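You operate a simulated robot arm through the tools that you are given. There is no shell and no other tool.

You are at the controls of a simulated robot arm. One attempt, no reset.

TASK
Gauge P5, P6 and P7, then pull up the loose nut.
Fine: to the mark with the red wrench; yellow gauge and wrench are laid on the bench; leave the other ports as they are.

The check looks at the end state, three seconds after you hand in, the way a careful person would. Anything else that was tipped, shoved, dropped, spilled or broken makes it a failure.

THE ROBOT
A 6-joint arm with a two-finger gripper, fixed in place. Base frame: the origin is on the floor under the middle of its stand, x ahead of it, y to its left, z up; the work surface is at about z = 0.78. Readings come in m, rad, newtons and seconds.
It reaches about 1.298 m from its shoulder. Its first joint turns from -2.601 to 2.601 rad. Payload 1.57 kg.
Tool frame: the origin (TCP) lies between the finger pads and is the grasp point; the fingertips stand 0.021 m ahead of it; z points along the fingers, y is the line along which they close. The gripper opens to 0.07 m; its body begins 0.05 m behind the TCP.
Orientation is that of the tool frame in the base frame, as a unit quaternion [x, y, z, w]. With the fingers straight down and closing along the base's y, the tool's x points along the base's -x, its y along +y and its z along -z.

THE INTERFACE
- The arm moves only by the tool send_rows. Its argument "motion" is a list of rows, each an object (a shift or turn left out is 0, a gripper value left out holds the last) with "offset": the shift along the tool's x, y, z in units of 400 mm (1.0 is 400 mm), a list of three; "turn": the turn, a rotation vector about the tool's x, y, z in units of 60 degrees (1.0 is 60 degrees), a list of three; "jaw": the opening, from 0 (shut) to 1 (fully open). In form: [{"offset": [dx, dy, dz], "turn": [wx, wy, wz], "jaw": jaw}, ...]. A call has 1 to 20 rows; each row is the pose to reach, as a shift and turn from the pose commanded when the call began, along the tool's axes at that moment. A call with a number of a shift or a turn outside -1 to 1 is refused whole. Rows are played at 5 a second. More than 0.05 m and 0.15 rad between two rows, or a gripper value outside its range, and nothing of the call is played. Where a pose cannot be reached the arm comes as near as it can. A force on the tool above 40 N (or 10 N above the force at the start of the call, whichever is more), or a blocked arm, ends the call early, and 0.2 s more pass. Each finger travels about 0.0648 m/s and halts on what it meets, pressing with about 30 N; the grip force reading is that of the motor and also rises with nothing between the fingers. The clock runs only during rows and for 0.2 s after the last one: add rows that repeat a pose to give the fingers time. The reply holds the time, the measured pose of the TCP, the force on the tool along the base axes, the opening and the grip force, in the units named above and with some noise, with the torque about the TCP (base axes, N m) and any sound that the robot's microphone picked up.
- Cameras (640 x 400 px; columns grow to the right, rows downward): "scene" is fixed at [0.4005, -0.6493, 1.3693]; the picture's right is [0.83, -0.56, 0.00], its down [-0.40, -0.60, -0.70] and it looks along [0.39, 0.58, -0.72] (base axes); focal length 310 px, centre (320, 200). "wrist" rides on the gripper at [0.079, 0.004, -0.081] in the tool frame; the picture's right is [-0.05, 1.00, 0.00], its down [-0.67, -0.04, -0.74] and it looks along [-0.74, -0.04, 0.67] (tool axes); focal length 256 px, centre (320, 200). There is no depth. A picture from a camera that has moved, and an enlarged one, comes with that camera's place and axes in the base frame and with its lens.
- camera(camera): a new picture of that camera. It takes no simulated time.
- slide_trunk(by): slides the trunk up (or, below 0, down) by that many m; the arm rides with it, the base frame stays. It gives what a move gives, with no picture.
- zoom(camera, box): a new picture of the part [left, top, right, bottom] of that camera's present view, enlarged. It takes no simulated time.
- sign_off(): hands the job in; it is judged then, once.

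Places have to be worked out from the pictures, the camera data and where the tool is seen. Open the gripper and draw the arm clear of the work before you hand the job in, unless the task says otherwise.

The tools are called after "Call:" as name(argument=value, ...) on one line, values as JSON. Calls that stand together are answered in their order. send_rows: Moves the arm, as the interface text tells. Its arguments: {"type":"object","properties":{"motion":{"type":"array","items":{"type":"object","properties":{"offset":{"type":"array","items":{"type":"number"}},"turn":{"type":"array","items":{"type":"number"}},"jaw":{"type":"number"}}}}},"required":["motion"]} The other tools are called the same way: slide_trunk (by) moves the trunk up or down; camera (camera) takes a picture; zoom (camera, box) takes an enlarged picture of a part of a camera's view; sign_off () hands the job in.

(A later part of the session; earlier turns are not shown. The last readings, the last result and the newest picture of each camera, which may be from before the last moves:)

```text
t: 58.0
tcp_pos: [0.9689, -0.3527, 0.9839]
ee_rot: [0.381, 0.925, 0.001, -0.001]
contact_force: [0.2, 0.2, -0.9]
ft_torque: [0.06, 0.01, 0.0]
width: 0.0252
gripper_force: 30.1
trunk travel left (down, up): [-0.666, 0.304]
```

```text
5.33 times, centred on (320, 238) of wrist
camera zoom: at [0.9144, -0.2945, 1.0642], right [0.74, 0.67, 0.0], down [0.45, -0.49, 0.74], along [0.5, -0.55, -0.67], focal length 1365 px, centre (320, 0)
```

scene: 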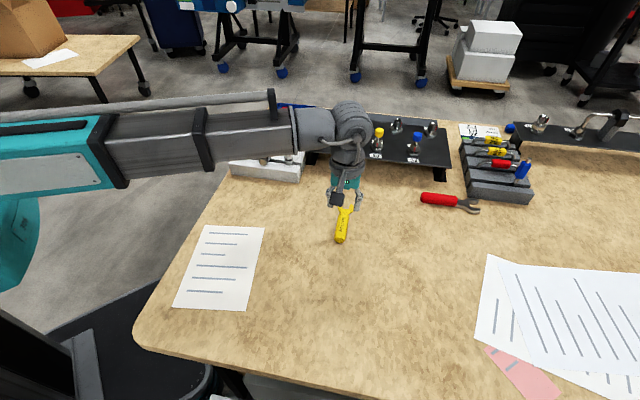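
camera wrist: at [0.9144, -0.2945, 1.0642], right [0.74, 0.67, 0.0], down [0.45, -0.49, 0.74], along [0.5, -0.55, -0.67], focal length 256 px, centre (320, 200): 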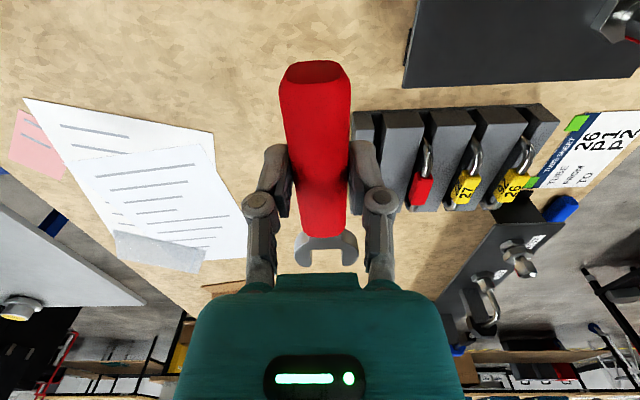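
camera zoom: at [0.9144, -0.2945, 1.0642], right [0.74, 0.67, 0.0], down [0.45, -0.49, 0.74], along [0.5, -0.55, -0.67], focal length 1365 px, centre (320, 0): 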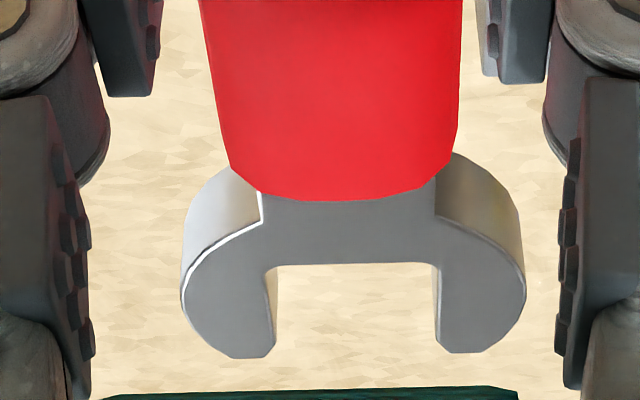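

The wrench sits square in the hand (mouth base 77 mm ahead of the TCP, ≈23–24 mm wide vs. nut ≈22 mm). I swing it round in two moves to a standoff in front of P7, handle angle ≈252°, which matches the nut's flats.

Call:
send_rows(motion=[{"offset": [0.0333, -0.0009, 0], "turn": [0, 0, -0.1219]}, {"offset": [0.0665, -0.0019, 0], "turn": [0, 0, -0.2438]}, {"offset": [0.0998, -0.0028, 0], "turn": [0, 0, -0.3656]}, {"offset": [0.133, -0.0037, 0], "turn": [0, 0, -0.4875]}, {"offset": [0.1663, -0.0046, 0], "turn": [0, 0, -0.6094]}, {"offset": [0.1995, -0.0056, 0], "turn": [0, 0, -0.7313]}, {"offset": [0.2328, -0.0065, 0], "turn": [0, 0, -0.8531]}, {"offset": [0.266, -0.0074, 0], "turn": [0, 0, -0.975]}])

Call:
send_rows(motion=[{"offset": [0.0182, 0.0279, 0], "turn": [0, 0, -0.1215]}, {"offset": [0.0363, 0.0558, 0], "turn": [0, 0, -0.243]}, {"offset": [0.0545, 0.0836, 0], "turn": [0, 0, -0.3645]}, {"offset": [0.0727, 0.1115, 0], "turn": [0, 0, -0.486]}, {"offset": [0.0908, 0.1394, 0], "turn": [0, 0, -0.6075]}, {"offset": [0.109, 0.1673, 0], "turn": [0, 0, -0.729]}, {"offset": [0.1271, 0.1951, 0], "turn": [0, 0, -0.8505]}, {"offset": [0.1453, 0.223, 0], "turn": [0, 0, -0.972]}])

Call:
camera(camera="wrist")

Call:
camera(camera="scene")

```text
t: 59.8
tcp_pos: [0.8895, -0.2807, 0.9836]
ee_rot: [-0.121, 0.993, 0.0, 0.0]
contact_force: [-0.1, 0.0, -0.9]
ft_torque: [0.0, 0.0, 0.0]
width: 0.0252
gripper_force: 29.9
trunk travel left (down, up): [-0.666, 0.304]
```

```text
t: 61.6
tcp_pos: [0.8125, -0.2079, 0.9838]
ee_rot: [-0.589, 0.808, 0.0, -0.001]
contact_force: [-0.5, -0.5, -1.0]
ft_torque: [-0.03, 0.03, 0.01]
width: 0.0251
gripper_force: 30.2
trunk travel left (down, up): [-0.666, 0.304]
```

```text
taken
camera wrist: at [0.7838, -0.2818, 1.0645], right [-0.93, 0.36, 0.0], down [0.24, 0.62, 0.74], along [0.27, 0.7, -0.67], focal length 256 px, centre (320, 200)
```

wrist: 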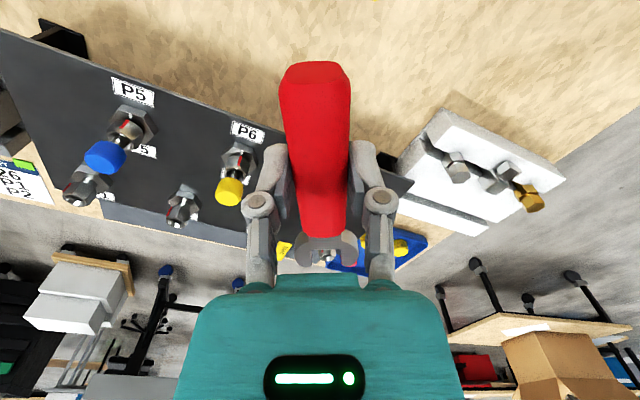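

```text
taken
```

scene: 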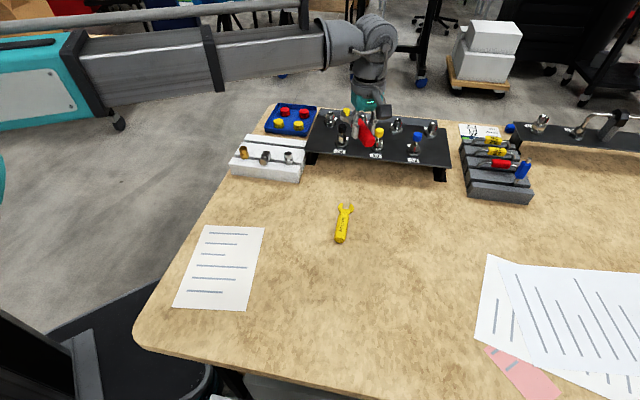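

The wrench is now lined up in front of P7. I lower to nut level (plate bottom ≈0.864), still 36 mm short of the nut's axis.

Call:
slide_trunk(by=-0.09)

Call:
slide_trunk(by=-0.0065)

Call:
camera(camera="wrist")

Call:
zoom(camera="wrist", box=[260, 200, 380, 275])

Call:
zoom(camera="scene", box=[318, 118, 382, 158])

```text
t: 62.8
tcp_pos: [0.8135, -0.2062, 0.8939]
ee_rot: [-0.588, 0.809, 0.0, 0.0]
contact_force: [-0.1, -0.3, -1.7]
ft_torque: [0.01, -0.03, -0.02]
width: 0.025
gripper_force: 29.9
trunk travel left (down, up): [-0.576, 0.394]
```

```text
t: 63.4
tcp_pos: [0.8135, -0.2084, 0.8867]
ee_rot: [-0.589, 0.808, 0.0, 0.0]
contact_force: [-0.1, -0.7, -1.9]
ft_torque: [-0.02, 0.0, -0.01]
width: 0.0248
gripper_force: 29.9
trunk travel left (down, up): [-0.569, 0.401]
```

```text
taken
camera wrist: at [0.7838, -0.2819, 0.9679], right [-0.93, 0.36, 0.0], down [0.24, 0.62, 0.74], along [0.27, 0.7, -0.67], focal length 256 px, centre (320, 200)
```

wrist: 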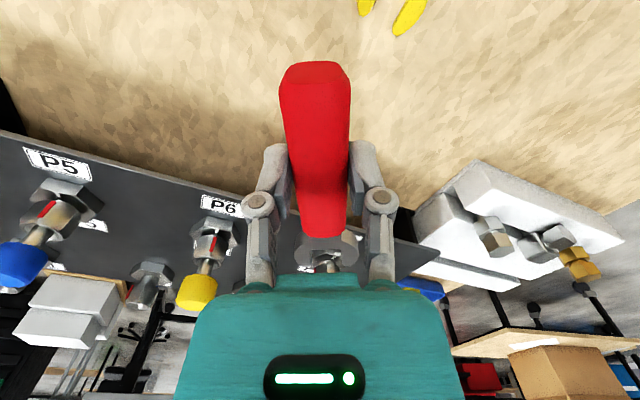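

```text
5.33 times, centred on (320, 238) of wrist
camera zoom: at [0.7838, -0.2819, 0.9679], right [-0.93, 0.36, 0.0], down [0.24, 0.62, 0.74], along [0.27, 0.7, -0.67], focal length 1365 px, centre (320, 0)
```

zoom: 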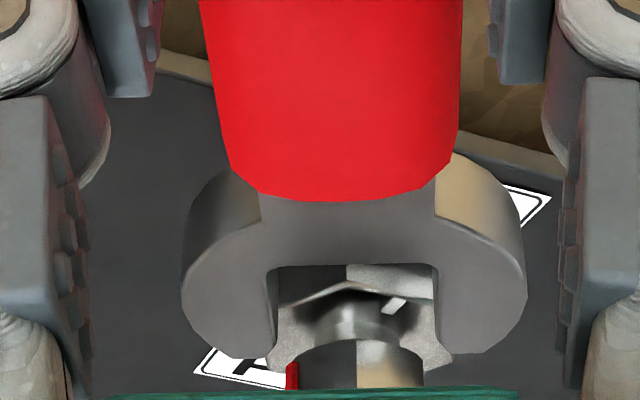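

```text
10.00 times, centred on (350, 138) of scene
camera zoom: at [0.4005, -0.6493, 1.3693], right [0.83, -0.56, 0.0], down [-0.4, -0.6, -0.7], along [0.39, 0.58, -0.72], focal length 3100 px, centre (20, 820)
```

zoom: 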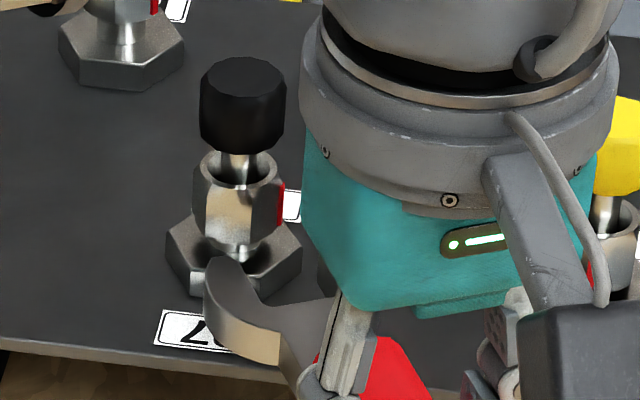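

The scene camera now sees the wrench mouth facing the nut squarely; lateral offset is under 0.5 mm and a nut corner points straight at the mouth. I advance 22 mm and check again.

Call:
send_rows(motion=[{"offset": [-0.0183, -0.001, 0]}, {"offset": [-0.0367, -0.001, 0]}, {"offset": [-0.055, -0.001, 0]}, {"offset": [-0.055, -0.001, 0]}])

Call:
zoom(camera="wrist", box=[260, 200, 380, 275])

Call:
zoom(camera="scene", box=[325, 122, 365, 152])

```text
t: 64.4
tcp_pos: [0.8207, -0.1865, 0.8877]
ee_rot: [-0.589, 0.808, 0.0, 0.0]
contact_force: [0.4, -0.7, -1.7]
ft_torque: [-0.04, 0.01, -0.02]
width: 0.025
gripper_force: 30.2
trunk travel left (down, up): [-0.569, 0.401]
```

```text
5.33 times, centred on (320, 238) of wrist
camera zoom: at [0.7915, -0.2609, 0.9679], right [-0.93, 0.36, 0.0], down [0.24, 0.62, 0.74], along [0.27, 0.7, -0.67], focal length 1365 px, centre (320, 0)
```

zoom: 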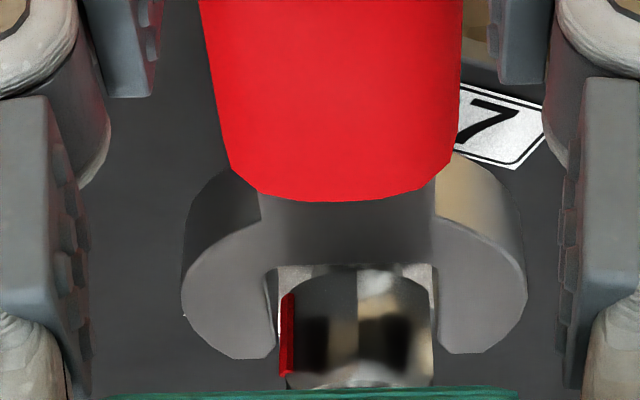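

```text
13.33 times, centred on (345, 137) of scene
camera zoom: at [0.4005, -0.6493, 1.3693], right [0.83, -0.56, 0.0], down [-0.4, -0.6, -0.7], along [0.39, 0.58, -0.72], focal length 4134 px, centre (-13, 1040)
```

zoom: 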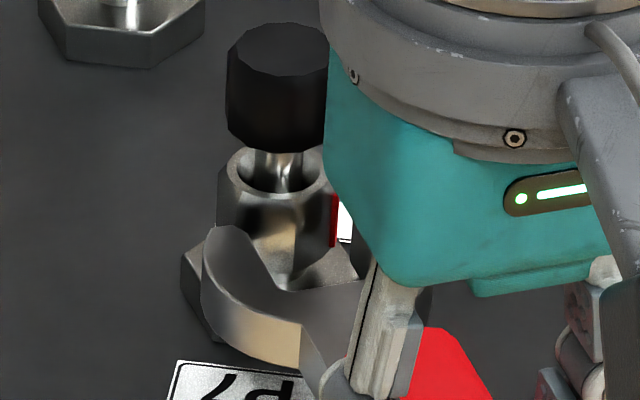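

The nut is centred between the jaws. I ease forward in 2 mm steps, watching for side forces.

Call:
send_rows(motion=[{"offset": [-0.005, 0, 0]}, {"offset": [-0.01, 0, 0]}, {"offset": [-0.015, 0, 0]}, {"offset": [-0.02, 0, 0]}, {"offset": [-0.025, 0, 0]}, {"offset": [-0.025, 0, 0]}])

Call:
zoom(camera="wrist", box=[260, 200, 380, 275])

Call:
zoom(camera="scene", box=[325, 122, 365, 152])

```text
t: 65.8
tcp_pos: [0.8235, -0.1765, 0.8867]
ee_rot: [-0.589, 0.808, 0.0, 0.0]
contact_force: [-0.2, -0.5, -1.3]
ft_torque: [0.0, 0.03, 0.01]
width: 0.025
gripper_force: 30.1
trunk travel left (down, up): [-0.569, 0.401]
```

```text
5.33 times, centred on (320, 238) of wrist
camera zoom: at [0.7941, -0.2515, 0.9679], right [-0.93, 0.36, 0.0], down [0.24, 0.62, 0.74], along [0.27, 0.7, -0.67], focal length 1365 px, centre (320, 0)
```

zoom: 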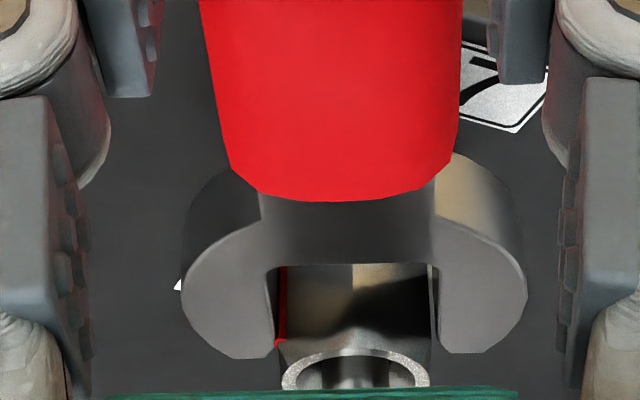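

```text
13.33 times, centred on (345, 137) of scene
camera zoom: at [0.4005, -0.6493, 1.3693], right [0.83, -0.56, 0.0], down [-0.4, -0.6, -0.7], along [0.39, 0.58, -0.72], focal length 4134 px, centre (-13, 1040)
```

zoom: 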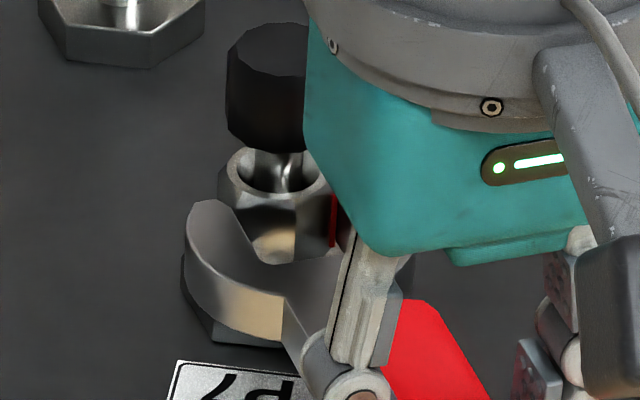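

No force and the jaws are straddling the nut. I continue another 11 mm.

Call:
send_rows(motion=[{"offset": [-0.005, 0, 0]}, {"offset": [-0.01, 0, 0]}, {"offset": [-0.015, 0, 0]}, {"offset": [-0.02, 0, 0]}, {"offset": [-0.025, 0, 0]}, {"offset": [-0.0275, 0, 0]}, {"offset": [-0.0275, 0, 0]}])

Call:
zoom(camera="wrist", box=[260, 200, 380, 275])

Call:
zoom(camera="scene", box=[325, 122, 365, 152])

```text
t: 67.4
tcp_pos: [0.8264, -0.1667, 0.8872]
ee_rot: [-0.589, 0.808, 0.0, -0.001]
contact_force: [0.2, -0.1, -1.2]
ft_torque: [-0.06, 0.0, -0.04]
width: 0.025
gripper_force: 30.2
trunk travel left (down, up): [-0.569, 0.401]
```

```text
5.33 times, centred on (320, 238) of wrist
camera zoom: at [0.7975, -0.2412, 0.9679], right [-0.93, 0.36, 0.0], down [0.24, 0.62, 0.74], along [0.27, 0.7, -0.67], focal length 1365 px, centre (320, 0)
```

zoom: 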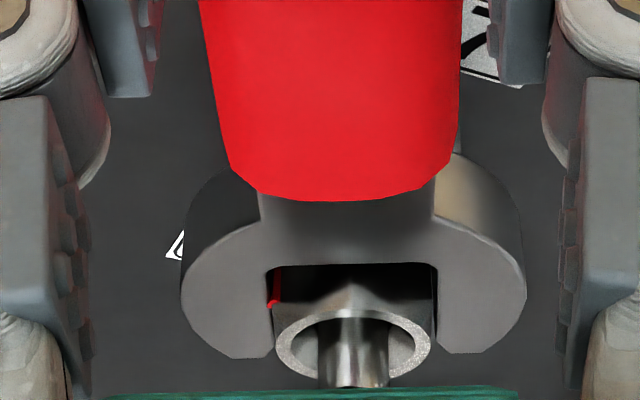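

```text
13.33 times, centred on (345, 137) of scene
camera zoom: at [0.4005, -0.6493, 1.3693], right [0.83, -0.56, 0.0], down [-0.4, -0.6, -0.7], along [0.39, 0.58, -0.72], focal length 4134 px, centre (-13, 1040)
```

zoom: 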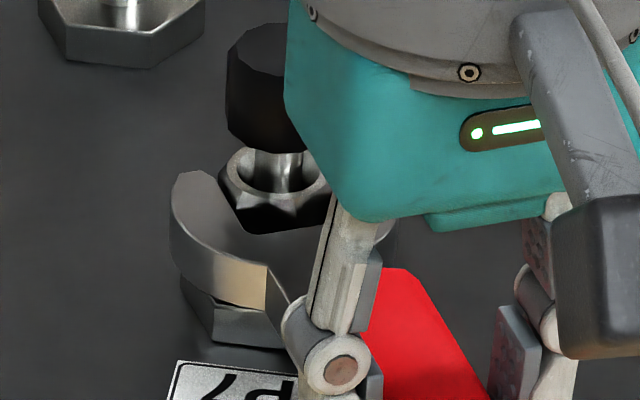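

The jaws are well over the nut with no side load. I seat the last 2.5 mm, then begin turning clockwise (tightening) about P7's axis by 12° to see how it responds.

Call:
send_rows(motion=[{"offset": [-0.003, 0, 0]}, {"offset": [-0.00625, 0, 0]}, {"offset": [-0.00625, 0, 0]}])

Call:
send_rows(motion=[{"offset": [-0.00031, 0.01195, 0], "turn": [0, 0, 0.05]}, {"offset": [-0.00125, 0.02386, 0], "turn": [0, 0, 0.1]}, {"offset": [-0.00281, 0.03571, 0], "turn": [0, 0, 0.15]}, {"offset": [-0.00499, 0.04746, 0], "turn": [0, 0, 0.2]}, {"offset": [-0.00499, 0.04746, 0], "turn": [0, 0, 0.2]}])

Call:
zoom(camera="wrist", box=[260, 200, 380, 275])

Call:
zoom(camera="scene", box=[325, 122, 365, 152])

```text
t: 68.2
tcp_pos: [0.8265, -0.1648, 0.8877]
ee_rot: [-0.589, 0.808, 0.001, 0.0]
contact_force: [0.0, 0.1, -0.2]
ft_torque: [-0.01, 0.03, -0.01]
width: 0.0253
gripper_force: 29.6
trunk travel left (down, up): [-0.569, 0.401]
```

```text
t: 69.4
tcp_pos: [0.8087, -0.157, 0.8861]
ee_rot: [-0.5, 0.866, 0.0, 0.0]
contact_force: [2.8, 0.1, -2.1]
ft_torque: [-0.06, -0.03, -0.04]
width: 0.0251
gripper_force: 29.5
trunk travel left (down, up): [-0.569, 0.401]
```

```text
5.33 times, centred on (320, 238) of wrist
camera zoom: at [0.7662, -0.2234, 0.9677], right [-0.84, 0.55, 0.0], down [0.36, 0.56, 0.74], along [0.41, 0.62, -0.67], focal length 1365 px, centre (320, 0)
```

zoom: 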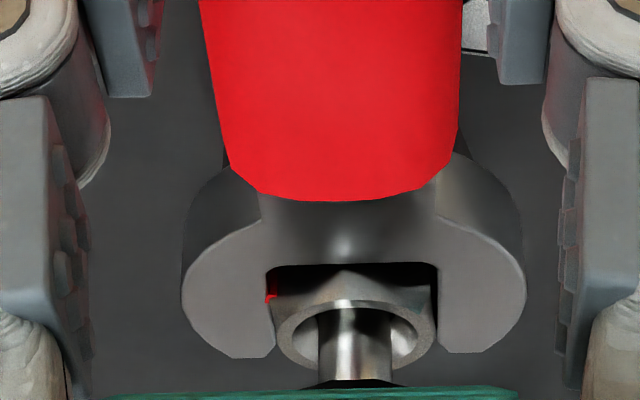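

```text
13.33 times, centred on (345, 137) of scene
camera zoom: at [0.4005, -0.6493, 1.3693], right [0.83, -0.56, 0.0], down [-0.4, -0.6, -0.7], along [0.39, 0.58, -0.72], focal length 4134 px, centre (-13, 1040)
```

zoom: 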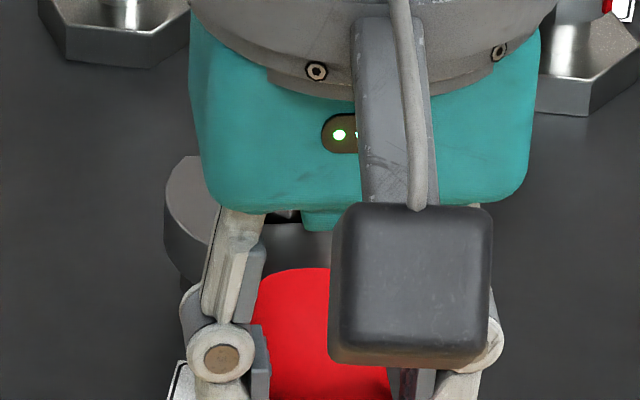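

The nut is following after a few degrees of slack, with only ~3 N. I continue the clockwise sweep by 24°.

Call:
send_rows(motion=[{"offset": [-0.00031, 0.01195, 0], "turn": [0, 0, 0.05]}, {"offset": [-0.00125, 0.02386, 0], "turn": [0, 0, 0.1]}, {"offset": [-0.00281, 0.03571, 0], "turn": [0, 0, 0.15]}, {"offset": [-0.00499, 0.04746, 0], "turn": [0, 0, 0.2]}, {"offset": [-0.00778, 0.05908, 0], "turn": [0, 0, 0.25]}, {"offset": [-0.01117, 0.07053, 0], "turn": [0, 0, 0.3]}, {"offset": [-0.01516, 0.0818, 0], "turn": [0, 0, 0.35]}, {"offset": [-0.01973, 0.09284, 0], "turn": [0, 0, 0.4]}, {"offset": [-0.01973, 0.09284, 0], "turn": [0, 0, 0.4]}])

Call:
zoom(camera="wrist", box=[260, 200, 380, 275])

Call:
zoom(camera="scene", box=[310, 112, 374, 152])

```text
t: 71.4
tcp_pos: [0.7822, -0.1302, 0.887]
ee_rot: [-0.308, 0.951, 0.0, -0.001]
contact_force: [3.5, -1.6, -4.9]
ft_torque: [-0.23, 0.23, 0.04]
width: 0.0252
gripper_force: 29.8
trunk travel left (down, up): [-0.569, 0.401]
```

```text
5.33 times, centred on (320, 238) of wrist
camera zoom: at [0.7148, -0.1749, 0.9675], right [-0.54, 0.84, 0.0], down [0.56, 0.36, 0.74], along [0.62, 0.41, -0.67], focal length 1365 px, centre (320, 0)
```

zoom: 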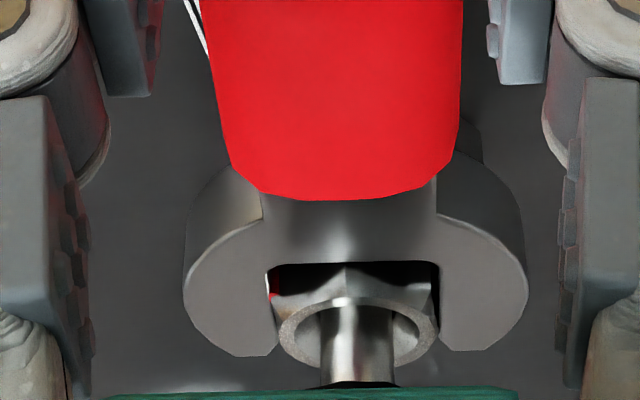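

```text
10.00 times, centred on (342, 132) of scene
camera zoom: at [0.4005, -0.6493, 1.3693], right [0.83, -0.56, 0.0], down [-0.4, -0.6, -0.7], along [0.39, 0.58, -0.72], focal length 3100 px, centre (100, 880)
```

zoom: 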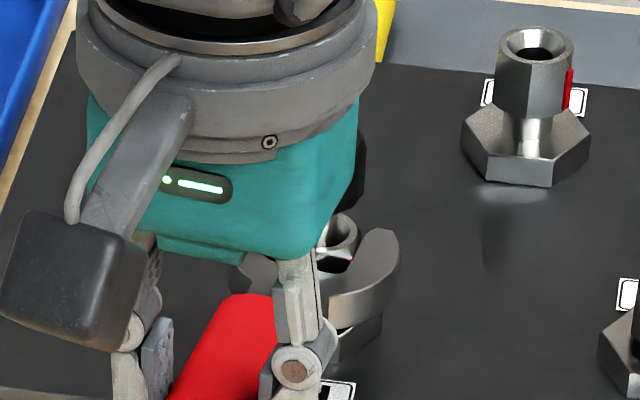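

Turning well; the nut is drawing down and pulls the wrench slightly (−5 N vertically), so I lower 0.5 mm with it and sweep another 24°.

Call:
slide_trunk(by=-0.0005)

Call:
send_rows(motion=[{"offset": [-0.00031, 0.01195, 0], "turn": [0, 0, 0.05]}, {"offset": [-0.00125, 0.02386, 0], "turn": [0, 0, 0.1]}, {"offset": [-0.00281, 0.03571, 0], "turn": [0, 0, 0.15]}, {"offset": [-0.00499, 0.04746, 0], "turn": [0, 0, 0.2]}, {"offset": [-0.00778, 0.05908, 0], "turn": [0, 0, 0.25]}, {"offset": [-0.01117, 0.07053, 0], "turn": [0, 0, 0.3]}, {"offset": [-0.01516, 0.0818, 0], "turn": [0, 0, 0.35]}, {"offset": [-0.01973, 0.09284, 0], "turn": [0, 0, 0.4]}, {"offset": [-0.01973, 0.09284, 0], "turn": [0, 0, 0.4]}])

Call:
zoom(camera="wrist", box=[260, 200, 380, 275])

Call:
zoom(camera="scene", box=[310, 112, 374, 152])

```text
t: 71.9
tcp_pos: [0.7819, -0.1328, 0.8856]
ee_rot: [-0.309, 0.951, 0.0, 0.0]
contact_force: [3.7, -3.9, 1.6]
ft_torque: [0.01, -0.2, -0.04]
width: 0.0252
gripper_force: 30.5
trunk travel left (down, up): [-0.569, 0.401]
```

```text
t: 73.9
tcp_pos: [0.767, -0.0971, 0.8862]
ee_rot: [-0.104, 0.995, 0.001, 0.0]
contact_force: [2.8, -2.1, -4.6]
ft_torque: [-0.11, 0.25, 0.15]
width: 0.025
gripper_force: 30.3
trunk travel left (down, up): [-0.569, 0.401]
```

```text
5.33 times, centred on (320, 238) of wrist
camera zoom: at [0.6874, -0.1098, 0.967], right [-0.15, 0.99, 0.0], down [0.66, 0.1, 0.74], along [0.74, 0.12, -0.67], focal length 1365 px, centre (320, 0)
```

zoom: 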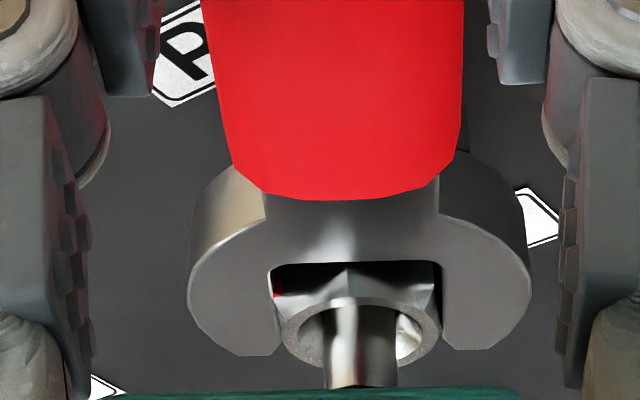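

```text
10.00 times, centred on (342, 132) of scene
camera zoom: at [0.4005, -0.6493, 1.3693], right [0.83, -0.56, 0.0], down [-0.4, -0.6, -0.7], along [0.39, 0.58, -0.72], focal length 3100 px, centre (100, 880)
```

zoom: 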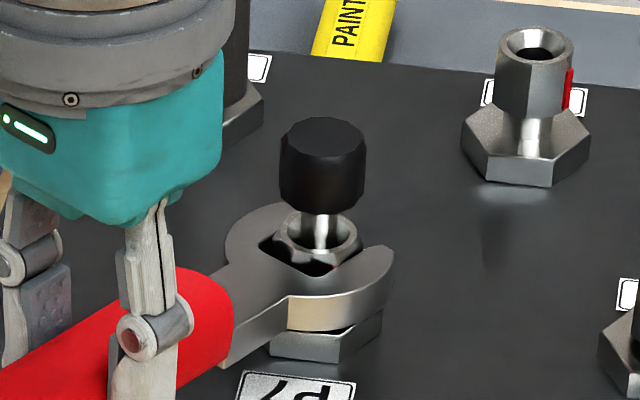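

The scene camera now has a clear view of the wrench on the nut. I zoom in to see the red stripe's present position.

Call:
zoom(camera="scene", box=[330, 128, 356, 146])

Call:
zoom(camera="wrist", box=[300, 240, 350, 275])

```text
16.00 times, centred on (343, 137) of scene
camera zoom: at [0.4005, -0.6493, 1.3693], right [0.83, -0.56, 0.0], down [-0.4, -0.6, -0.7], along [0.39, 0.58, -0.72], focal length 4960 px, centre (-48, 1208)
```

zoom: 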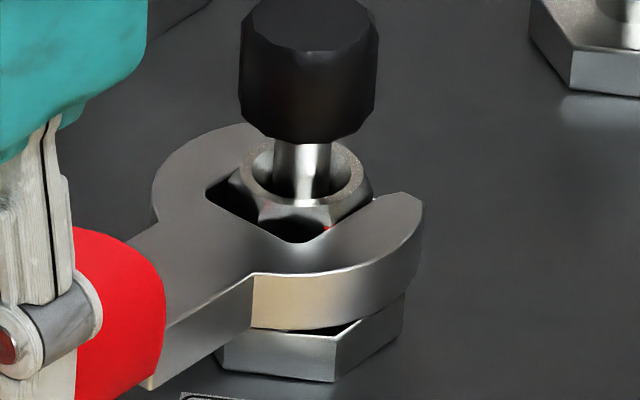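

```text
11.43 times, centred on (325, 258) of wrist
camera zoom: at [0.6874, -0.1098, 0.967], right [-0.15, 0.99, 0.0], down [0.66, 0.1, 0.74], along [0.74, 0.12, -0.67], focal length 2926 px, centre (263, -457)
```

zoom: 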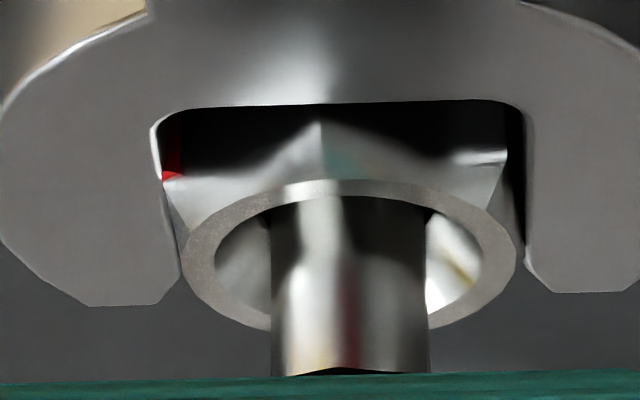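

By the wrist view the red stripe is now at ≈257°, i.e. about 32° short of the white stripe at 225°, with ~5° wrench slack. Before sweeping further I check the white block's fittings near where the handle butt will pass.

Call:
zoom(camera="scene", box=[225, 125, 321, 185])

Call:
camera(camera="wrist")

```text
6.67 times, centred on (273, 155) of scene
camera zoom: at [0.4005, -0.6493, 1.3693], right [0.83, -0.56, 0.0], down [-0.4, -0.6, -0.7], along [0.39, 0.58, -0.72], focal length 2067 px, centre (633, 500)
```

zoom: 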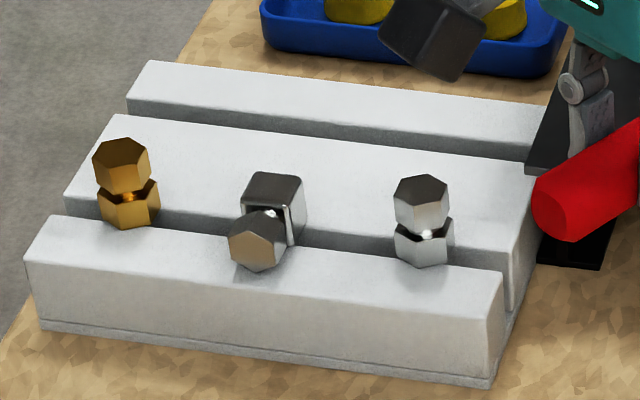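

```text
taken
camera wrist: at [0.6874, -0.1098, 0.967], right [-0.15, 0.99, 0.0], down [0.66, 0.1, 0.74], along [0.74, 0.12, -0.67], focal length 256 px, centre (320, 200)
```

wrist: 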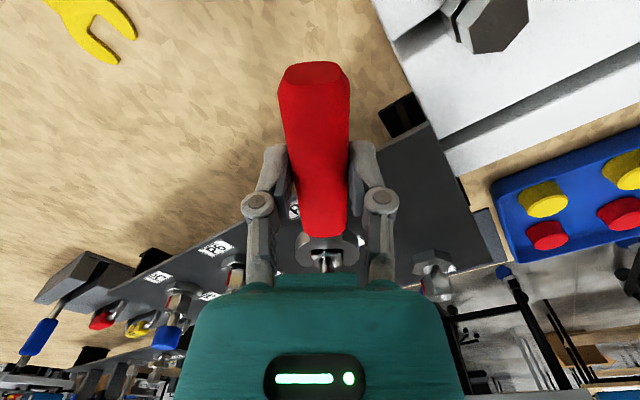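

The handle's butt stays ≥8 mm inside of the nearest fitting at any angle, so the sweep is safe. I continue clockwise by 21°.

Call:
send_rows(motion=[{"offset": [-0.00031, 0.01195, 0], "turn": [0, 0, 0.05]}, {"offset": [-0.00125, 0.02386, 0], "turn": [0, 0, 0.1]}, {"offset": [-0.00281, 0.03571, 0], "turn": [0, 0, 0.15]}, {"offset": [-0.00499, 0.04746, 0], "turn": [0, 0, 0.2]}, {"offset": [-0.00778, 0.05908, 0], "turn": [0, 0, 0.25]}, {"offset": [-0.01117, 0.07053, 0], "turn": [0, 0, 0.3]}, {"offset": [-0.01516, 0.0818, 0], "turn": [0, 0, 0.35]}, {"offset": [-0.01516, 0.0818, 0], "turn": [0, 0, 0.35]}])

Call:
zoom(camera="wrist", box=[300, 240, 350, 275])

Call:
zoom(camera="scene", box=[330, 128, 356, 146])

```text
t: 75.7
tcp_pos: [0.7647, -0.0647, 0.8873]
ee_rot: [0.079, 0.997, 0.0, -0.001]
contact_force: [-3.5, -5.7, -7.7]
ft_torque: [0.04, 0.66, 0.01]
width: 0.0251
gripper_force: 30.2
trunk travel left (down, up): [-0.569, 0.401]
```

```text
11.43 times, centred on (325, 258) of wrist
camera zoom: at [0.6872, -0.0476, 0.9673], right [0.21, 0.98, 0.0], down [0.65, -0.14, 0.74], along [0.73, -0.16, -0.67], focal length 2926 px, centre (263, -457)
```

zoom: 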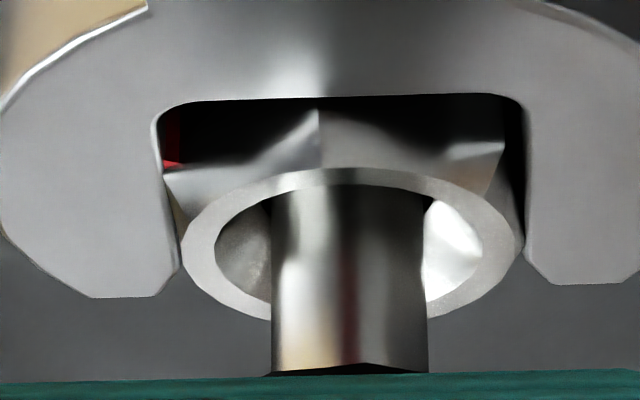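

```text
16.00 times, centred on (343, 137) of scene
camera zoom: at [0.4005, -0.6493, 1.3693], right [0.83, -0.56, 0.0], down [-0.4, -0.6, -0.7], along [0.39, 0.58, -0.72], focal length 4960 px, centre (-48, 1208)
```

zoom: 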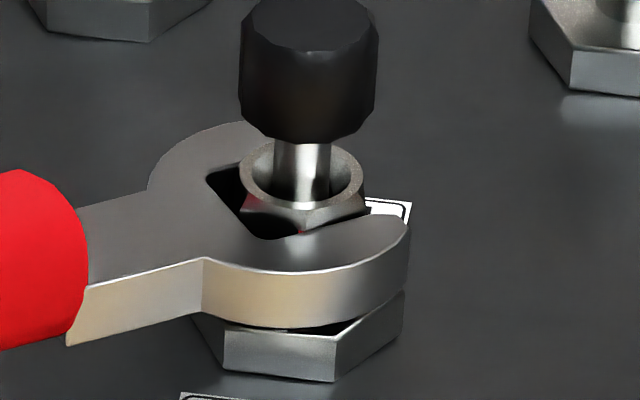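

The red stripe is now roughly 10–14° short of the white one. I lower 0.5 mm to relieve the downward drag, then advance only 6° and re-measure.

Call:
slide_trunk(by=-0.0005)

Call:
send_rows(motion=[{"offset": [-8e-05, 0.00597, 0], "turn": [0, 0, 0.025]}, {"offset": [-0.00031, 0.01195, 0], "turn": [0, 0, 0.05]}, {"offset": [-0.0007, 0.01791, 0], "turn": [0, 0, 0.075]}, {"offset": [-0.00125, 0.02386, 0], "turn": [0, 0, 0.1]}, {"offset": [-0.00125, 0.02386, 0], "turn": [0, 0, 0.1]}])

Call:
zoom(camera="wrist", box=[300, 240, 350, 275])

Call:
zoom(camera="scene", box=[330, 128, 356, 146])

```text
t: 76.2
tcp_pos: [0.7652, -0.0639, 0.8878]
ee_rot: [0.079, 0.997, -0.001, -0.001]
contact_force: [-3.1, -5.4, -2.0]
ft_torque: [-0.11, 0.12, 0.07]
width: 0.025
gripper_force: 29.7
trunk travel left (down, up): [-0.568, 0.402]
```

```text
t: 77.4
tcp_pos: [0.767, -0.0537, 0.8873]
ee_rot: [0.13, 0.991, 0.0, 0.0]
contact_force: [-0.4, -5.7, -0.3]
ft_torque: [-0.12, -0.01, 0.15]
width: 0.0251
gripper_force: 30.0
trunk travel left (down, up): [-0.568, 0.402]
```

```text
11.43 times, centred on (325, 258) of wrist
camera zoom: at [0.6912, -0.0303, 0.967], right [0.31, 0.95, 0.0], down [0.63, -0.21, 0.74], along [0.71, -0.23, -0.67], focal length 2926 px, centre (263, -457)
```

zoom: 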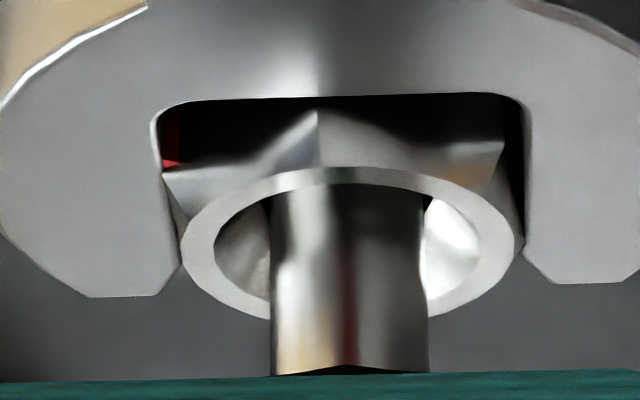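

```text
16.00 times, centred on (343, 137) of scene
camera zoom: at [0.4005, -0.6493, 1.3693], right [0.83, -0.56, 0.0], down [-0.4, -0.6, -0.7], along [0.39, 0.58, -0.72], focal length 4960 px, centre (-48, 1208)
```

zoom: 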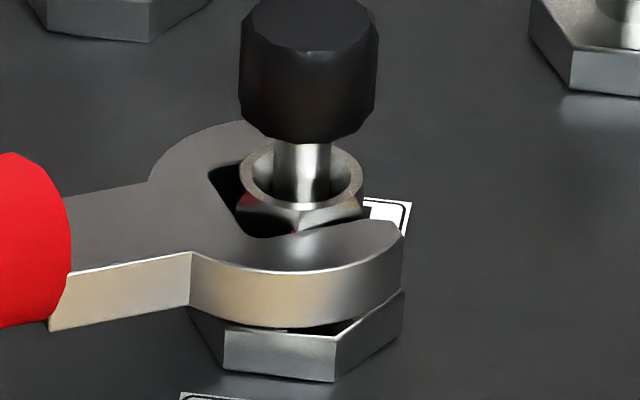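

Red stripe now estimated at 229–234° against the 225° target. I advance 4° more and look again.

Call:
send_rows(motion=[{"offset": [-4e-05, 0.00398, 0], "turn": [0, 0, 0.01667]}, {"offset": [-0.00014, 0.00797, 0], "turn": [0, 0, 0.03333]}, {"offset": [-0.00031, 0.01195, 0], "turn": [0, 0, 0.05]}, {"offset": [-0.00056, 0.01592, 0], "turn": [0, 0, 0.06667]}, {"offset": [-0.00056, 0.01592, 0], "turn": [0, 0, 0.06667]}])

Call:
zoom(camera="scene", box=[330, 128, 356, 146])

Call:
zoom(camera="wrist", box=[300, 240, 350, 275])

```text
t: 78.6
tcp_pos: [0.7689, -0.0486, 0.8874]
ee_rot: [0.164, 0.986, 0.0, 0.0]
contact_force: [-0.8, -5.7, -1.8]
ft_torque: [-0.06, 0.09, 0.15]
width: 0.0249
gripper_force: 29.7
trunk travel left (down, up): [-0.568, 0.402]
```

```text
16.00 times, centred on (343, 137) of scene
camera zoom: at [0.4005, -0.6493, 1.3693], right [0.83, -0.56, 0.0], down [-0.4, -0.6, -0.7], along [0.39, 0.58, -0.72], focal length 4960 px, centre (-48, 1208)
```

zoom: 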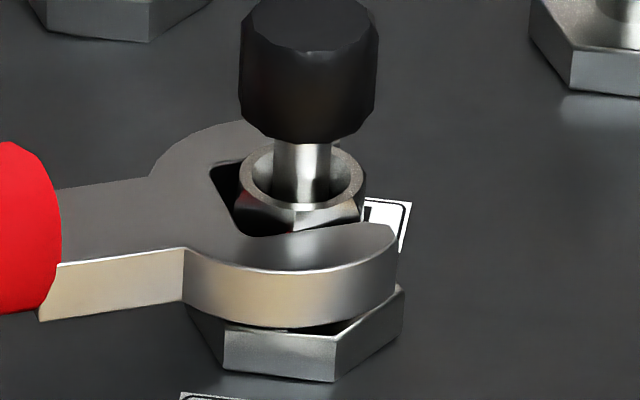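

```text
11.43 times, centred on (325, 258) of wrist
camera zoom: at [0.6948, -0.0191, 0.9669], right [0.38, 0.93, 0.0], down [0.62, -0.25, 0.74], along [0.69, -0.28, -0.67], focal length 2926 px, centre (263, -457)
```

zoom: 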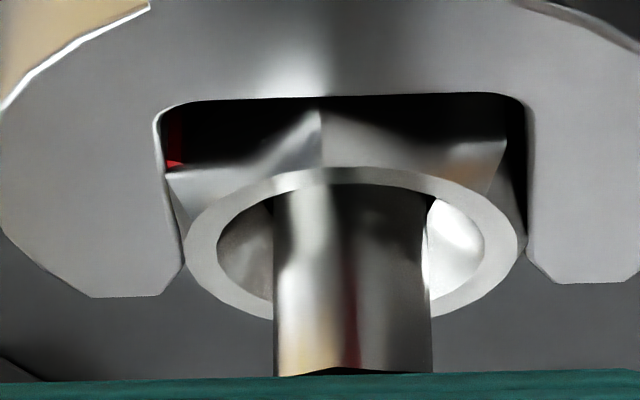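

Estimates now put the stripe 1–5° short. I advance a final 2.5°, then back the wrench off a few degrees within its slack so it's free for removal.

Call:
send_rows(motion=[{"offset": [-1e-05, 0.00199, 0], "turn": [0, 0, 0.00833]}, {"offset": [-6e-05, 0.00498, 0], "turn": [0, 0, 0.02083]}, {"offset": [-0.00022, 0.00996, 0], "turn": [0, 0, 0.04167]}, {"offset": [-0.00022, 0.00996, 0], "turn": [0, 0, 0.04167]}])

Call:
zoom(camera="scene", box=[330, 128, 356, 146])

Call:
send_rows(motion=[{"offset": [-0.00014, -0.00797, 0], "turn": [0, 0, -0.03333]}, {"offset": [-0.00056, -0.01592, 0], "turn": [0, 0, -0.06667]}, {"offset": [-0.00125, -0.02386, 0], "turn": [0, 0, -0.1]}, {"offset": [-0.00125, -0.02386, 0], "turn": [0, 0, -0.1]}])

Call:
zoom(camera="scene", box=[330, 128, 356, 146])

Call:
zoom(camera="wrist", box=[300, 240, 350, 275])

```text
t: 79.6
tcp_pos: [0.77, -0.0457, 0.8858]
ee_rot: [0.187, 0.982, 0.0, 0.0]
contact_force: [-1.9, -5.8, -2.3]
ft_torque: [-0.07, 0.12, 0.13]
width: 0.0254
gripper_force: 30.2
trunk travel left (down, up): [-0.568, 0.402]
```

```text
16.00 times, centred on (343, 137) of scene
camera zoom: at [0.4005, -0.6493, 1.3693], right [0.83, -0.56, 0.0], down [-0.4, -0.6, -0.7], along [0.39, 0.58, -0.72], focal length 4960 px, centre (-48, 1208)
```

zoom: 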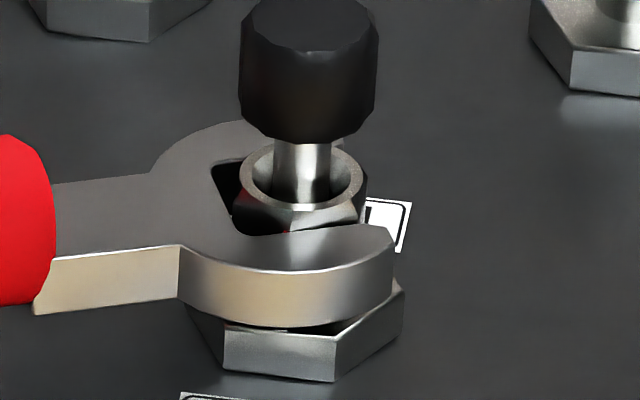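

```text
t: 80.6
tcp_pos: [0.7668, -0.054, 0.8867]
ee_rot: [0.134, 0.991, 0.0, -0.001]
contact_force: [-0.1, -0.8, -1.2]
ft_torque: [-0.01, 0.02, -0.03]
width: 0.0251
gripper_force: 29.4
trunk travel left (down, up): [-0.568, 0.402]
```

```text
16.00 times, centred on (343, 137) of scene
camera zoom: at [0.4005, -0.6493, 1.3693], right [0.83, -0.56, 0.0], down [-0.4, -0.6, -0.7], along [0.39, 0.58, -0.72], focal length 4960 px, centre (-48, 1208)
```

zoom: 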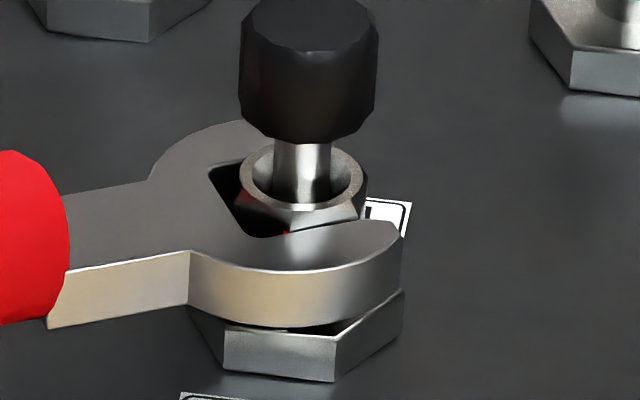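

```text
11.43 times, centred on (325, 258) of wrist
camera zoom: at [0.6917, -0.0285, 0.9669], right [0.32, 0.95, 0.0], down [0.63, -0.21, 0.74], along [0.71, -0.24, -0.67], focal length 2926 px, centre (263, -457)
```

zoom: 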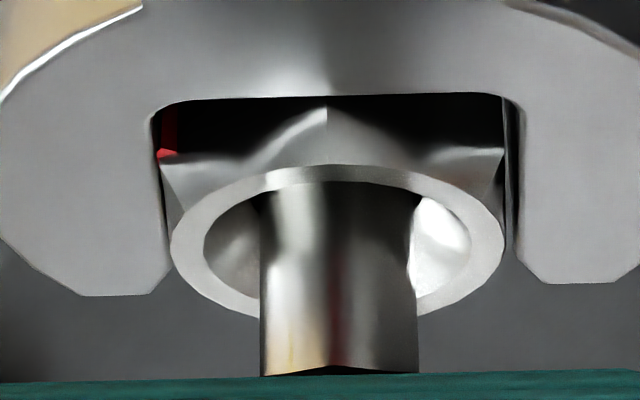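

After backing off, the nut stayed put and the wrench is free (forces ≈0), with the red stripe estimated within about 2–3° of 225°. I raise the wrench 4 mm (still around the nut, below the cap) for extra clearance over the nearby fitting and withdraw it straight along its handle.

Call:
slide_trunk(by=0.004)

Call:
send_rows(motion=[{"offset": [0.01, 0, 0]}, {"offset": [0.02, 0, 0]}, {"offset": [0.03, 0, 0]}, {"offset": [0.04, 0, 0]}, {"offset": [0.05, 0, 0]}, {"offset": [0.06, 0, 0]}, {"offset": [0.0675, 0, 0]}])

Call:
zoom(camera="scene", box=[325, 122, 365, 152])

Call:
zoom(camera="scene", box=[260, 120, 340, 170])

```text
t: 81.1
tcp_pos: [0.7681, -0.0534, 0.8909]
ee_rot: [0.135, 0.991, 0.001, 0.0]
contact_force: [-0.4, -0.4, -1.5]
ft_torque: [0.01, 0.01, -0.02]
width: 0.0249
gripper_force: 30.2
trunk travel left (down, up): [-0.572, 0.398]
```

```text
t: 82.7
tcp_pos: [0.7417, -0.0463, 0.8895]
ee_rot: [0.134, 0.991, 0.0, 0.001]
contact_force: [0.3, 0.6, -1.0]
ft_torque: [-0.04, 0.03, 0.0]
width: 0.0253
gripper_force: 29.9
trunk travel left (down, up): [-0.572, 0.398]
```

```text
13.33 times, centred on (345, 137) of scene
camera zoom: at [0.4005, -0.6493, 1.3693], right [0.83, -0.56, 0.0], down [-0.4, -0.6, -0.7], along [0.39, 0.58, -0.72], focal length 4134 px, centre (-13, 1040)
```

zoom: 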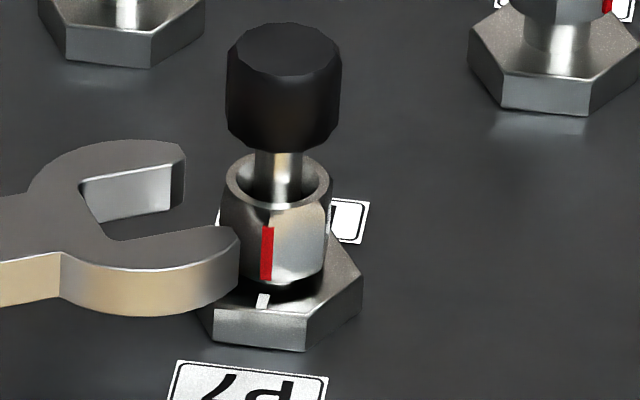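

```text
8.00 times, centred on (300, 145) of scene
camera zoom: at [0.4005, -0.6493, 1.3693], right [0.83, -0.56, 0.0], down [-0.4, -0.6, -0.7], along [0.39, 0.58, -0.72], focal length 2480 px, centre (480, 640)
```

zoom: 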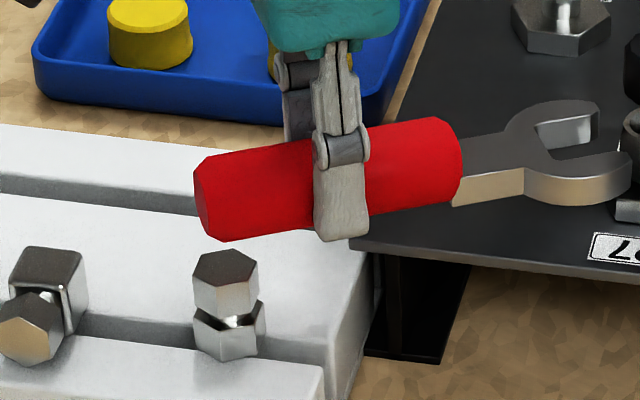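

P7's red stripe now stands directly over the white stripe, matching P5 and P6. The wrench tips are clear of the nut, so I raise it well above the caps.

Call:
slide_trunk(by=0.095)

Call:
zoom(camera="scene", box=[335, 137, 348, 145])

Call:
camera(camera="wrist")

```text
t: 84.0
tcp_pos: [0.7408, -0.0469, 0.9853]
ee_rot: [0.134, 0.991, 0.0, 0.001]
contact_force: [-0.5, 0.9, -1.4]
ft_torque: [-0.02, 0.02, -0.01]
width: 0.0249
gripper_force: 29.8
trunk travel left (down, up): [-0.667, 0.303]
```

```text
16.00 times, centred on (342, 141) of scene
camera zoom: at [0.4005, -0.6493, 1.3693], right [0.83, -0.56, 0.0], down [-0.4, -0.6, -0.7], along [0.39, 0.58, -0.72], focal length 4960 px, centre (-24, 1144)
```

zoom: 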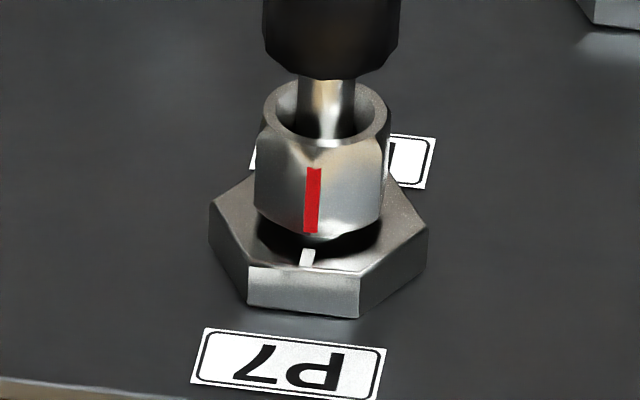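

```text
taken
camera wrist: at [0.6655, -0.0215, 1.0659], right [0.32, 0.95, 0.0], down [0.63, -0.21, 0.74], along [0.71, -0.24, -0.67], focal length 256 px, centre (320, 200)
```

wrist: 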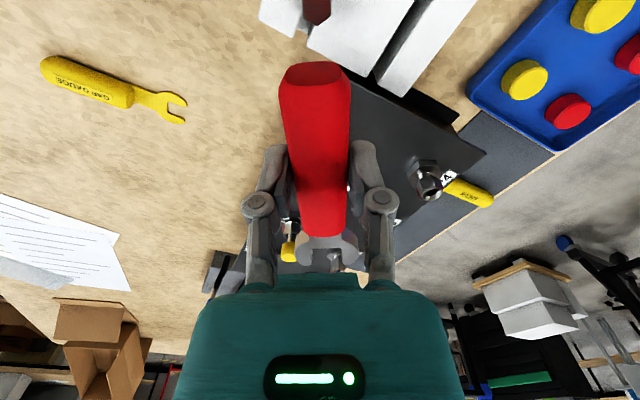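

P7's stripe is aligned within about a degree. I now carry the wrench, high over everything, back to near its original spot in front of the tube rack.

Call:
send_rows(motion=[{"offset": [-0.0731, -0.0621, 0], "turn": [0, 0, 0.049]}, {"offset": [-0.1462, -0.1241, 0], "turn": [0, 0, 0.098]}, {"offset": [-0.2193, -0.1862, 0], "turn": [0, 0, 0.147]}, {"offset": [-0.2924, -0.2482, 0], "turn": [0, 0, 0.196]}, {"offset": [-0.3655, -0.3103, 0], "turn": [0, 0, 0.245]}, {"offset": [-0.4386, -0.3724, 0], "turn": [0, 0, 0.294]}, {"offset": [-0.5117, -0.4344, 0], "turn": [0, 0, 0.343]}, {"offset": [-0.5848, -0.4965, 0], "turn": [0, 0, 0.392]}, {"offset": [-0.6579, -0.5585, 0], "turn": [0, 0, 0.441]}, {"offset": [-0.731, -0.6206, 0], "turn": [0, 0, 0.49]}, {"offset": [-0.731, -0.6206, 0], "turn": [0, 0, 0.49]}])

Call:
camera(camera="wrist")

Call:
camera(camera="scene")

```text
t: 86.4
tcp_pos: [0.9573, -0.3645, 0.9848]
ee_rot: [0.382, 0.924, 0.0, 0.0]
contact_force: [0.1, 0.3, -2.5]
ft_torque: [0.04, -0.02, -0.01]
width: 0.0252
gripper_force: 29.8
trunk travel left (down, up): [-0.667, 0.303]
```

```text
taken
camera wrist: at [0.9038, -0.3055, 1.0657], right [0.74, 0.67, 0.0], down [0.45, -0.5, 0.74], along [0.5, -0.55, -0.67], focal length 256 px, centre (320, 200)
```

wrist: 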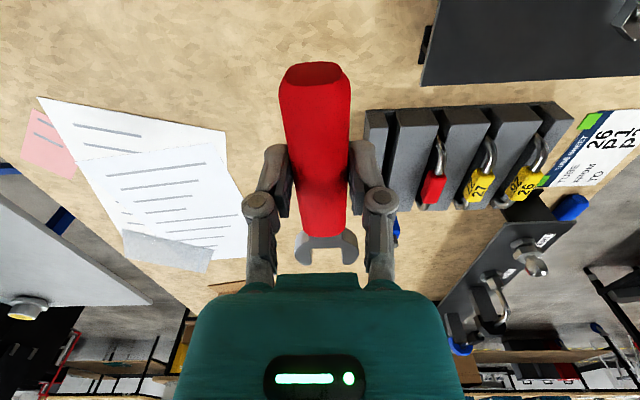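

```text
taken
```

scene: 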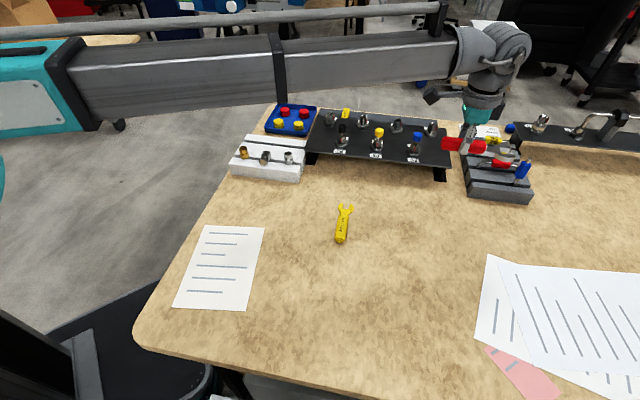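

Over bare bench at (0.957, −0.364), well clear of the rack and papers. I lower the wrench and feel for the bench.

Call:
slide_trunk(by=-0.15)

Call:
slide_trunk(by=-0.0285)

Call:
slide_trunk(by=-0.001)

Call:
slide_trunk(by=-0.001)

Call:
zoom(camera="scene", box=[395, 160, 491, 220])

```text
t: 88.1
tcp_pos: [0.9565, -0.3642, 0.8361]
ee_rot: [0.381, 0.924, 0.0, 0.0]
contact_force: [-0.2, 0.0, -2.0]
ft_torque: [0.0, 0.03, 0.01]
width: 0.0252
gripper_force: 29.4
trunk travel left (down, up): [-0.517, 0.453]
```

```text
t: 88.9
tcp_pos: [0.9575, -0.3636, 0.8066]
ee_rot: [0.381, 0.924, 0.001, 0.0]
contact_force: [0.3, 0.4, -1.9]
ft_torque: [-0.01, 0.04, 0.02]
width: 0.0251
gripper_force: 29.7
trunk travel left (down, up): [-0.489, 0.481]
```

```text
t: 89.4
tcp_pos: [0.9567, -0.364, 0.8052]
ee_rot: [0.381, 0.925, 0.0, 0.0]
contact_force: [-0.2, 0.4, -1.2]
ft_torque: [0.02, -0.02, -0.04]
width: 0.0252
gripper_force: 30.8
trunk travel left (down, up): [-0.488, 0.482]
```

```text
t: 89.9
tcp_pos: [0.9575, -0.3637, 0.8049]
ee_rot: [0.381, 0.925, -0.001, 0.002]
contact_force: [0.8, -0.4, 3.6]
ft_torque: [-0.41, -0.33, 0.08]
width: 0.0249
gripper_force: 30.0
trunk travel left (down, up): [-0.487, 0.483]
```

```text
6.67 times, centred on (443, 190) of scene
camera zoom: at [0.4005, -0.6493, 1.3693], right [0.83, -0.56, 0.0], down [-0.4, -0.6, -0.7], along [0.39, 0.58, -0.72], focal length 2067 px, centre (-500, 267)
```

zoom: 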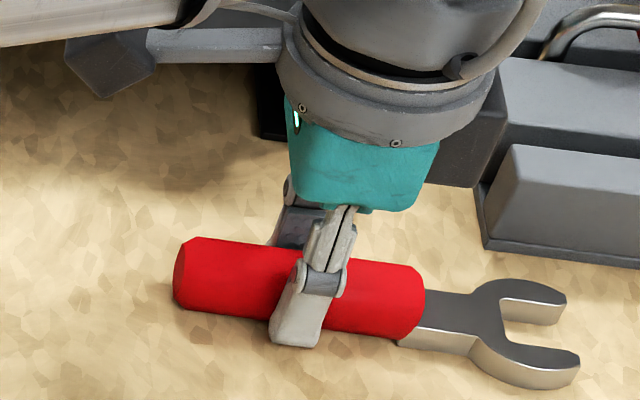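

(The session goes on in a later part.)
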